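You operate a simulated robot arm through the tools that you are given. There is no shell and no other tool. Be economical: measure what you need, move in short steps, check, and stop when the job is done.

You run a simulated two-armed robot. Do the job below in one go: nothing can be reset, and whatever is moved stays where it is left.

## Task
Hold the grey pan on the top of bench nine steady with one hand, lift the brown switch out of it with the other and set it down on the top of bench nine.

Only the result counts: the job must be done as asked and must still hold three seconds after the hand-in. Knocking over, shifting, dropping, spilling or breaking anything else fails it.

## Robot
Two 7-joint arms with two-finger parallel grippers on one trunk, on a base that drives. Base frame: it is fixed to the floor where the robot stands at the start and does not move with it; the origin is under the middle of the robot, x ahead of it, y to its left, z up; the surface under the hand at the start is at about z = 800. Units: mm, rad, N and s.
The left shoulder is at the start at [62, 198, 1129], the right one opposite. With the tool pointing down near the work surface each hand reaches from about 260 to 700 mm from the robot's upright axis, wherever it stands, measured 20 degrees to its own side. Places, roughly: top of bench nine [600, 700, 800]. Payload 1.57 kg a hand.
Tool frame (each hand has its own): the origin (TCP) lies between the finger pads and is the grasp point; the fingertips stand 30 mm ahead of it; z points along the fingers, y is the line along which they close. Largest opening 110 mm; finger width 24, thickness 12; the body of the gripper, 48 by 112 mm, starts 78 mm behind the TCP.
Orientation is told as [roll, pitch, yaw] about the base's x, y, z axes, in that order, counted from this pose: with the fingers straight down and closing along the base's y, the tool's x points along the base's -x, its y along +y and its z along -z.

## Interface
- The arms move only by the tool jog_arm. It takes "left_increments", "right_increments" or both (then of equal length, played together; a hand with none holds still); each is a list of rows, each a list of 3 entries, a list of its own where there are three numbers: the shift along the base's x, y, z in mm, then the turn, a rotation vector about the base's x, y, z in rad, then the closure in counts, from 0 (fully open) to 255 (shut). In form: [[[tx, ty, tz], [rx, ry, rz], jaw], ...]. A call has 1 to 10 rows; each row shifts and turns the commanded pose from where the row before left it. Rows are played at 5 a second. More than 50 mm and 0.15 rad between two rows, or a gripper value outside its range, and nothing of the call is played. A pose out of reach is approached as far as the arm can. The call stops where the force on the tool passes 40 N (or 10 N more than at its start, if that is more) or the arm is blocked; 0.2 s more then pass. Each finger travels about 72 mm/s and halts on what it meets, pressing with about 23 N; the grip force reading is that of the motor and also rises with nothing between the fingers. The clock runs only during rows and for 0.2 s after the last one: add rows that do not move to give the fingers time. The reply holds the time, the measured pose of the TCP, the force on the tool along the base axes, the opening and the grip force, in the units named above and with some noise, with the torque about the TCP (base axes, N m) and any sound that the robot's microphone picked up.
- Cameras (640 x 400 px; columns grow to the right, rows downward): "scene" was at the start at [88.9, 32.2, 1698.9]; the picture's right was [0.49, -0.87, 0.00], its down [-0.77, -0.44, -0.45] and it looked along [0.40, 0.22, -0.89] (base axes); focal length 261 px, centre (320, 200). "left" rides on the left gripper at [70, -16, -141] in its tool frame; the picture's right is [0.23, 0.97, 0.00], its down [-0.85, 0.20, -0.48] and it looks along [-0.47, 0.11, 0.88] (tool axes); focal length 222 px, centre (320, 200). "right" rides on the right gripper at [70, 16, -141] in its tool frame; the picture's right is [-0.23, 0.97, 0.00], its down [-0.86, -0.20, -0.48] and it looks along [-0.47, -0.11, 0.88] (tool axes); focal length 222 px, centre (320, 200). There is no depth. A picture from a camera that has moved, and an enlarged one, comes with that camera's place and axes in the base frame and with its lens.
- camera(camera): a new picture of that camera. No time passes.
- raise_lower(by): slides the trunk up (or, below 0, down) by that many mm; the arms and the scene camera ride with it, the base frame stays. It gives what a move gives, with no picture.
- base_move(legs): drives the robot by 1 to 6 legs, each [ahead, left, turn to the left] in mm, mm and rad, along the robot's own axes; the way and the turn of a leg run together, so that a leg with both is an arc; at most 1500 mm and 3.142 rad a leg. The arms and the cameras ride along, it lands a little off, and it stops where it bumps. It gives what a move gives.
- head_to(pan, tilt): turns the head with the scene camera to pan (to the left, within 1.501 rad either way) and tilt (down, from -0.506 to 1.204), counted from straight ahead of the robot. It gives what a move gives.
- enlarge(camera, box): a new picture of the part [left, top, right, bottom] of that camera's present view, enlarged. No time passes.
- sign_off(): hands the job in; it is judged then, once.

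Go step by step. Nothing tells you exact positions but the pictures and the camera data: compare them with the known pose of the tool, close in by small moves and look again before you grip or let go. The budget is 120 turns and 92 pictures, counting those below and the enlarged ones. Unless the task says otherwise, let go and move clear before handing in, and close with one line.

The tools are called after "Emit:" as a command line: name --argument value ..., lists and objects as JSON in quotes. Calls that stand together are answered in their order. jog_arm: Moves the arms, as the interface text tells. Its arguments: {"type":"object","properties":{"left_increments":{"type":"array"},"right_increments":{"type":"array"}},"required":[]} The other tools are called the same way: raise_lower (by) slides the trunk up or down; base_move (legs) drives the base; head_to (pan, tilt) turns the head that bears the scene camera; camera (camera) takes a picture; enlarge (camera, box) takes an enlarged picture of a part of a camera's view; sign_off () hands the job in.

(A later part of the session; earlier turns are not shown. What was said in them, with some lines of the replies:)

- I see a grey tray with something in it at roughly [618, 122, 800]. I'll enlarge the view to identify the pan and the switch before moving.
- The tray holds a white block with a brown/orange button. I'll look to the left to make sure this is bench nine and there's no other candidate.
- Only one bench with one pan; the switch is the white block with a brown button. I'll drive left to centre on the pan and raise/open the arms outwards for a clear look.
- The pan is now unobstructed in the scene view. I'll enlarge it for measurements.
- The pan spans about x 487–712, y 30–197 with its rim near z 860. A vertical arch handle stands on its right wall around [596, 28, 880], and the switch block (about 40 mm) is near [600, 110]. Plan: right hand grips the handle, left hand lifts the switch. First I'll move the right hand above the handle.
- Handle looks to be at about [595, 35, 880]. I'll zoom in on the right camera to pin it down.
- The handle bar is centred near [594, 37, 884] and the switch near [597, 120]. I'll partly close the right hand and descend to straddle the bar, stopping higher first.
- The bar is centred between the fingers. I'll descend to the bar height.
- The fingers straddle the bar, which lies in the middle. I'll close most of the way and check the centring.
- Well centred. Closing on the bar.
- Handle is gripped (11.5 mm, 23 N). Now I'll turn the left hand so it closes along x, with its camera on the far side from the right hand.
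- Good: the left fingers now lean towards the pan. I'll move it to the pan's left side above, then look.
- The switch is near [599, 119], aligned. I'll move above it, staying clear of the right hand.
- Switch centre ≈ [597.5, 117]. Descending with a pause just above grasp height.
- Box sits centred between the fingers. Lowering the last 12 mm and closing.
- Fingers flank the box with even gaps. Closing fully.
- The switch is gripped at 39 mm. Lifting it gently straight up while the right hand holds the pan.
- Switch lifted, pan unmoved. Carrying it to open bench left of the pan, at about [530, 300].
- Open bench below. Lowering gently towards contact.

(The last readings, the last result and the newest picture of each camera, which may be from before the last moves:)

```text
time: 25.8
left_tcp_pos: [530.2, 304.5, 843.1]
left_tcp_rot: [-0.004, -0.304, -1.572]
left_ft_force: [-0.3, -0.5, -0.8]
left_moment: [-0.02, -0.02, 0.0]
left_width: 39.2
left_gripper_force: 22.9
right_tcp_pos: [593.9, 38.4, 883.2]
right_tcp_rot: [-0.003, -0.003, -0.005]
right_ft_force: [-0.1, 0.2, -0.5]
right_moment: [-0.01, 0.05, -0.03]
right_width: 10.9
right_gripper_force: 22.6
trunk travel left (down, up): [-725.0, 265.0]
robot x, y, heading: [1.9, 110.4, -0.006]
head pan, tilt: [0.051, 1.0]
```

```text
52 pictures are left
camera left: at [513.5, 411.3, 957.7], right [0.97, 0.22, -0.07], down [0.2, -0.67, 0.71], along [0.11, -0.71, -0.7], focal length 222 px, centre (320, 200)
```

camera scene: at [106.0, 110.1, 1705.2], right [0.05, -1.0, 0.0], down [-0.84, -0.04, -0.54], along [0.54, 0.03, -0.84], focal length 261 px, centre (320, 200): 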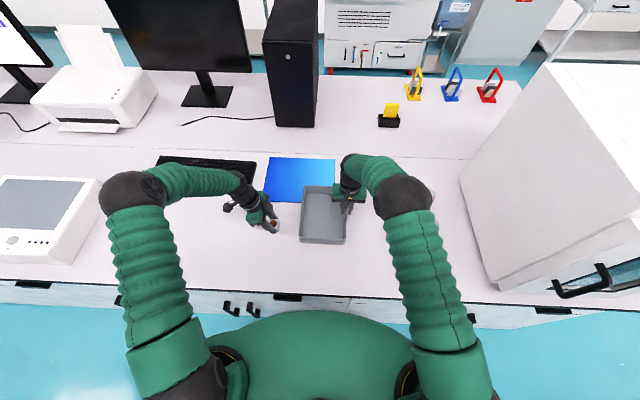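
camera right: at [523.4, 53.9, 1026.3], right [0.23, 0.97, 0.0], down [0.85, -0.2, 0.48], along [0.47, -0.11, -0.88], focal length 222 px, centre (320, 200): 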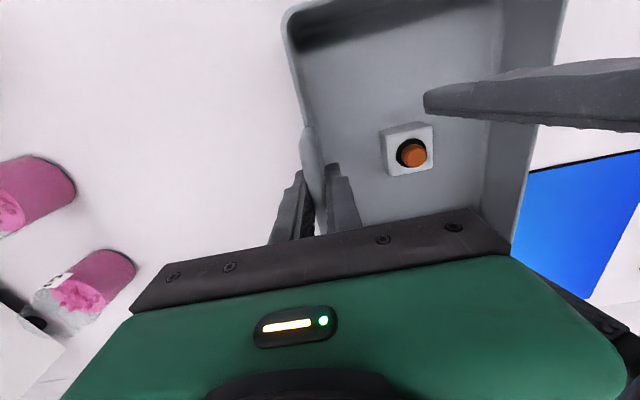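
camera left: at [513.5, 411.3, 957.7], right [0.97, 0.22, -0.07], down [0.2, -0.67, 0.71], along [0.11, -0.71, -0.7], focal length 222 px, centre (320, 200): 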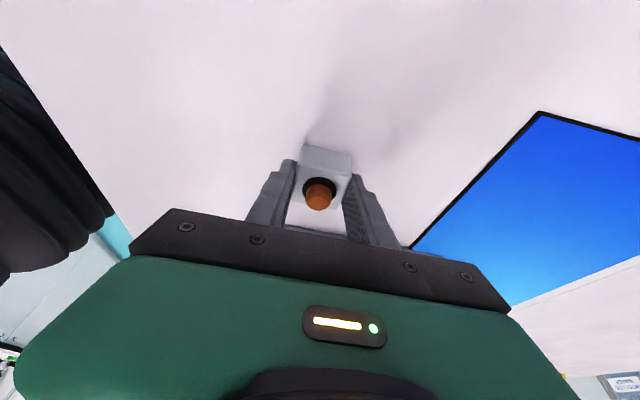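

Emit:
jog_arm --left_increments '[[[0, 0, -1.5], [0, 0, 0], 255], [[0, 0, -1.5], [0, 0, 0], 255], [[0, 0, 0], [0, 0, 0], 255]]'

```text
time: 26.6
left_tcp_pos: [528.8, 303.7, 841.1]
left_tcp_rot: [0.0, -0.3, -1.572]
left_ft_force: [0.3, -0.9, -0.9]
left_moment: [0.02, 0.0, 0.02]
left_width: 39.1
left_gripper_force: 22.7
right_tcp_pos: [593.9, 37.4, 883.6]
right_tcp_rot: [-0.002, -0.003, -0.002]
right_ft_force: [-0.5, -1.4, 0.7]
right_moment: [-0.03, 0.02, 0.02]
right_width: 11.5
right_gripper_force: 22.9
trunk travel left (down, up): [-725.0, 265.0]
robot x, y, heading: [0.7, 103.3, 0.003]
head pan, tilt: [0.051, 1.0]
```

No contact force yet; continuing in small steps.

Emit:
jog_arm --left_increments '[[[0, 0, -1], [0, 0, 0], 255], [[0, 0, -1], [0, 0, 0], 255], [[0, 0, 0], [0, 0, 0], 255]]'

Emit:
enlarge --camera "left" --box '[240, 100, 400, 240]'

```text
time: 27.4
left_tcp_pos: [529.7, 303.2, 837.2]
left_tcp_rot: [-0.002, -0.303, -1.572]
left_ft_force: [-0.6, -0.8, 0.0]
left_moment: [-0.01, -0.02, -0.02]
left_width: 39.3
left_gripper_force: 23.0
right_tcp_pos: [594.7, 37.9, 882.7]
right_tcp_rot: [0.0, -0.001, -0.001]
right_ft_force: [-0.8, -0.3, -1.0]
right_moment: [-0.01, -0.04, -0.03]
right_width: 11.2
right_gripper_force: 22.8
trunk travel left (down, up): [-725.0, 265.0]
robot x, y, heading: [-0.7, 105.8, -0.001]
head pan, tilt: [0.051, 1.0]
```

```text
2.86 times, centred on (320, 170) of left
camera zoom: at [513.4, 411.5, 952.7], right [0.97, 0.22, -0.07], down [0.2, -0.67, 0.71], along [0.11, -0.71, -0.7], focal length 635 px, centre (320, 286)
```

zoom: 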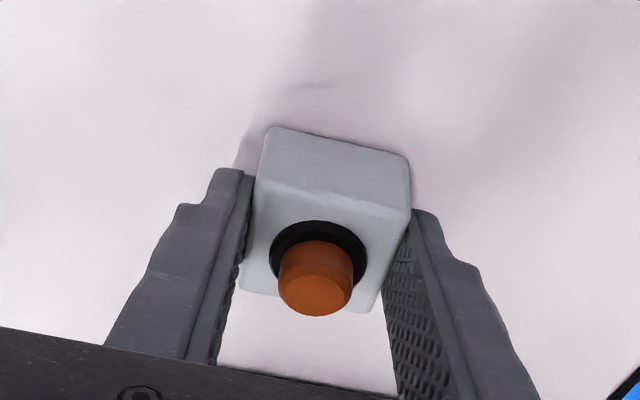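

Very near the surface. Continuing by small steps until a contact force appears.

Emit:
jog_arm --left_increments '[[[0, 0, -1], [0, 0, 0], 255], [[0, 0, 0], [0, 0, 0], 255]]'

Emit:
jog_arm --left_increments '[[[0, 0, -1], [0, 0, 0], 255], [[0, 0, 0], [0, 0, 0], 255]]'

```text
time: 28.0
left_tcp_pos: [529.1, 304.0, 838.0]
left_tcp_rot: [-0.002, -0.302, -1.573]
left_ft_force: [0.8, 0.4, -0.1]
left_moment: [-0.01, 0.01, 0.02]
left_width: 39.2
left_gripper_force: 22.9
right_tcp_pos: [594.4, 38.2, 883.6]
right_tcp_rot: [-0.002, -0.002, -0.004]
right_ft_force: [-1.5, -1.0, 0.1]
right_moment: [0.02, 0.03, 0.0]
right_width: 11.5
right_gripper_force: 22.9
trunk travel left (down, up): [-725.0, 265.0]
robot x, y, heading: [0.7, 104.7, -0.004]
head pan, tilt: [0.051, 1.0]
```

```text
time: 28.6
left_tcp_pos: [529.0, 304.0, 835.9]
left_tcp_rot: [-0.001, -0.304, -1.572]
left_ft_force: [-0.4, -0.5, 0.8]
left_moment: [0.0, 0.02, 0.01]
left_width: 38.9
left_gripper_force: 23.1
right_tcp_pos: [592.9, 38.2, 883.5]
right_tcp_rot: [-0.002, -0.001, -0.006]
right_ft_force: [-0.6, -0.3, 0.1]
right_moment: [-0.04, 0.03, -0.05]
right_width: 11.3
right_gripper_force: 23.2
trunk travel left (down, up): [-725.0, 265.0]
robot x, y, heading: [-1.1, 102.8, -0.001]
head pan, tilt: [0.051, 1.0]
```

Emit:
jog_arm --left_increments '[[[0, 0, -1], [0, 0, 0], 255], [[0, 0, 0], [0, 0, 0], 255]]'

Emit:
enlarge --camera "left" --box '[240, 100, 400, 240]'

```text
time: 29.2
left_tcp_pos: [529.7, 303.8, 835.9]
left_tcp_rot: [0.0, -0.302, -1.574]
left_ft_force: [-1.2, 1.4, 8.0]
left_moment: [0.04, 0.0, 0.0]
left_width: 39.1
left_gripper_force: 23.0
right_tcp_pos: [593.3, 38.1, 882.7]
right_tcp_rot: [-0.002, -0.002, -0.005]
right_ft_force: [0.6, 0.5, 0.4]
right_moment: [-0.03, 0.13, -0.02]
right_width: 11.2
right_gripper_force: 22.8
trunk travel left (down, up): [-725.0, 265.0]
robot x, y, heading: [-1.4, 103.9, -0.001]
head pan, tilt: [0.051, 1.0]
```

```text
2.86 times, centred on (320, 170) of left
camera zoom: at [513.3, 411.3, 950.7], right [0.97, 0.22, -0.07], down [0.2, -0.67, 0.71], along [0.11, -0.71, -0.7], focal length 635 px, centre (320, 286)
```

zoom: 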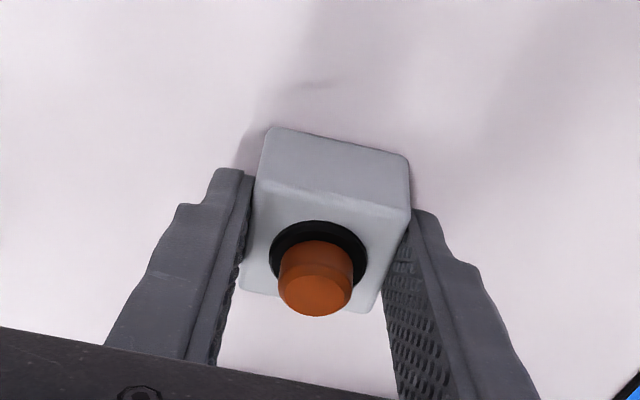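

Contact (8 N): the switch stands on the bench. Opening the left hand slowly, then backing off upward.

Emit:
jog_arm --left_increments '[[[0, 0, 0.5], [0, 0, 0], 255], [[0, 0, 0], [0, 0, 0], 150], [[0, 0, 0], [0, 0, 0], 110], [[0, 0, 0], [0, 0, 0], 60], [[0, 0, 0], [0, 0, 0], 60]]'

Emit:
camera --camera "left"

```text
time: 30.4
left_tcp_pos: [530.0, 304.9, 834.7]
left_tcp_rot: [-0.002, -0.302, -1.573]
left_ft_force: [0.7, 0.6, -0.3]
left_moment: [-0.01, -0.01, -0.04]
left_width: 84.2
left_gripper_force: 0.1
right_tcp_pos: [594.4, 37.4, 882.5]
right_tcp_rot: [-0.001, -0.003, -0.003]
right_ft_force: [0.5, -0.9, -0.6]
right_moment: [-0.03, -0.17, 0.0]
right_width: 11.0
right_gripper_force: 22.9
trunk travel left (down, up): [-725.0, 265.0]
robot x, y, heading: [-2.0, 106.3, -0.002]
head pan, tilt: [0.051, 1.0]
```

```text
49 pictures are left
camera left: at [513.3, 411.4, 950.3], right [0.97, 0.22, -0.07], down [0.2, -0.67, 0.71], along [0.11, -0.71, -0.7], focal length 222 px, centre (320, 200)
```

left: 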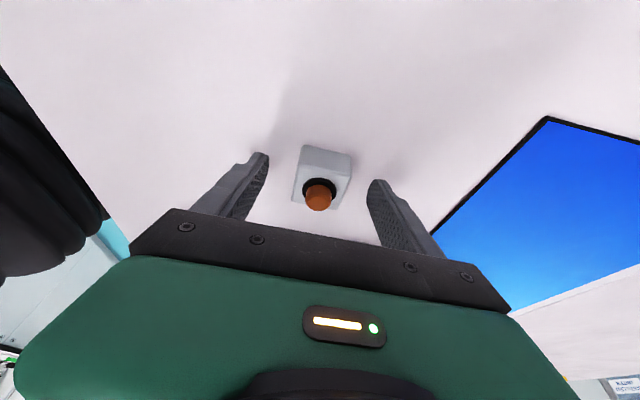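

Released and standing. Withdrawing the left hand upward along its fingers; and then opening the right hand on the handle.

Emit:
jog_arm --left_increments '[[[0, 6, 20], [0, 0, 0], 60], [[0, 7, 25], [0, 0, 0], 60], [[0, 7, 25], [0, 0, 0], 60], [[0, 10, 30], [0, 0, 0], 60], [[0, 10, 40], [0, 0, 0], 60], [[0, 20, 40], [0, 0, 0], 60], [[0, 0, 0], [0, 0, 0], 60]]'

Emit:
jog_arm --right_increments '[[[0, 0, 0], [0, 0, 0], 215], [[0, 0, 0], [0, 0, 0], 170], [[0, 0, 0], [0, 0, 0], 130], [[0, 0, 0], [0, 0, 0], 130]]'

Emit:
camera --camera "right"

```text
time: 32.0
left_tcp_pos: [530.2, 364.8, 1015.3]
left_tcp_rot: [0.0, -0.302, -1.571]
left_ft_force: [0.5, -0.4, 0.5]
left_moment: [0.02, -0.01, 0.02]
left_width: 84.0
left_gripper_force: 0.0
right_tcp_pos: [593.7, 37.3, 884.0]
right_tcp_rot: [-0.003, -0.002, -0.005]
right_ft_force: [-0.2, -0.2, 0.4]
right_moment: [0.0, 0.11, 0.01]
right_width: 11.4
right_gripper_force: 23.0
trunk travel left (down, up): [-725.0, 265.0]
robot x, y, heading: [1.1, 104.0, -0.005]
head pan, tilt: [0.051, 1.0]
```

```text
time: 33.0
left_tcp_pos: [530.4, 364.7, 1015.1]
left_tcp_rot: [-0.002, -0.302, -1.573]
left_ft_force: [0.1, -0.2, 0.0]
left_moment: [0.01, -0.02, -0.02]
left_width: 84.1
left_gripper_force: 0.1
right_tcp_pos: [594.3, 37.2, 882.6]
right_tcp_rot: [-0.003, -0.002, -0.004]
right_ft_force: [0.3, -0.6, -0.4]
right_moment: [0.01, 0.02, 0.0]
right_width: 53.8
right_gripper_force: 0.1
trunk travel left (down, up): [-725.0, 265.0]
robot x, y, heading: [2.5, 104.5, 0.002]
head pan, tilt: [0.051, 1.0]
```

```text
48 pictures are left
camera right: at [523.6, 54.6, 1026.3], right [0.23, 0.97, 0.0], down [0.85, -0.2, 0.48], along [0.47, -0.11, -0.88], focal length 222 px, centre (320, 200)
```

right: 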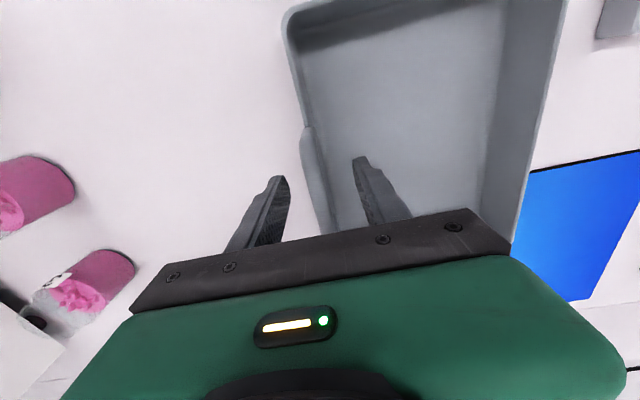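

Fingers are free of the bar. Raising the right hand clear and checking.

Emit:
jog_arm --right_increments '[[[0, 0, 20], [0, 0, 0], 130], [[0, 0, 30], [0, 0, 0], 130], [[0, 0, 40], [0, 0, 0], 130], [[0, 0, 40], [0, 0, 0], 130], [[-30, -20, 20], [0, 0, 0], 130], [[0, 0, 0], [0, 0, 0], 130]]'

Emit:
camera --camera "scene"

Emit:
enlarge --camera "scene" --box '[230, 150, 370, 260]'

```text
time: 34.4
left_tcp_pos: [531.0, 363.4, 1015.2]
left_tcp_rot: [-0.002, -0.303, -1.571]
left_ft_force: [0.1, -0.6, 0.6]
left_moment: [-0.02, 0.02, -0.01]
left_width: 84.3
left_gripper_force: 0.1
right_tcp_pos: [565.4, 17.0, 1031.7]
right_tcp_rot: [-0.001, 0.001, -0.004]
right_ft_force: [-0.2, 0.1, -0.3]
right_moment: [0.02, 0.01, 0.02]
right_width: 54.0
right_gripper_force: 0.0
trunk travel left (down, up): [-725.0, 265.0]
robot x, y, heading: [5.7, 106.1, 0.003]
head pan, tilt: [0.051, 1.0]
```

```text
47 pictures are left
camera scene: at [105.5, 108.8, 1705.2], right [0.05, -1.0, 0.0], down [-0.84, -0.04, -0.54], along [0.54, 0.03, -0.84], focal length 261 px, centre (320, 200)
```

scene: 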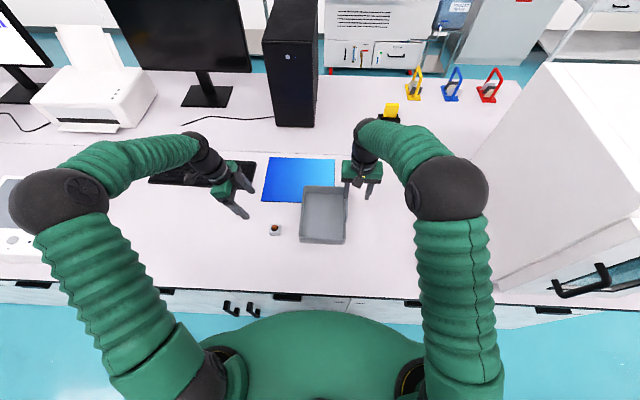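

```text
3.64 times, centred on (300, 205) of scene
camera zoom: at [105.5, 108.8, 1705.2], right [0.05, -1.0, 0.0], down [-0.84, -0.04, -0.54], along [0.54, 0.03, -0.84], focal length 950 px, centre (393, 182)
```

zoom: 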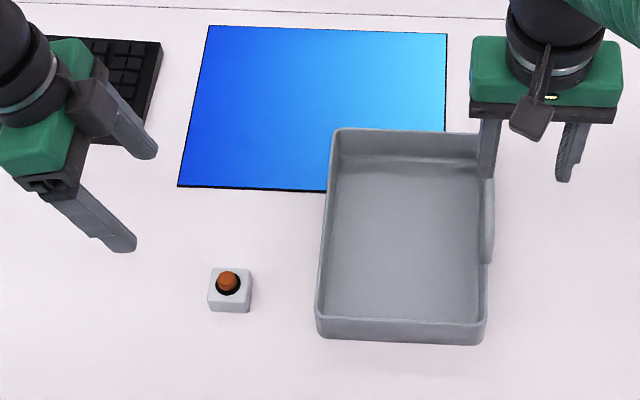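

The switch stands upright on bench nine. The pan is empty and where it was, and both hands are clear, so I'm handing in.

Emit:
sign_off

```text
The job is handed in.
```

The brown switch is out of the grey pan and standing upright on the top of bench nine. The right hand held the pan by its handle during the lift, the pan did not visibly move, and both hands are now clear.
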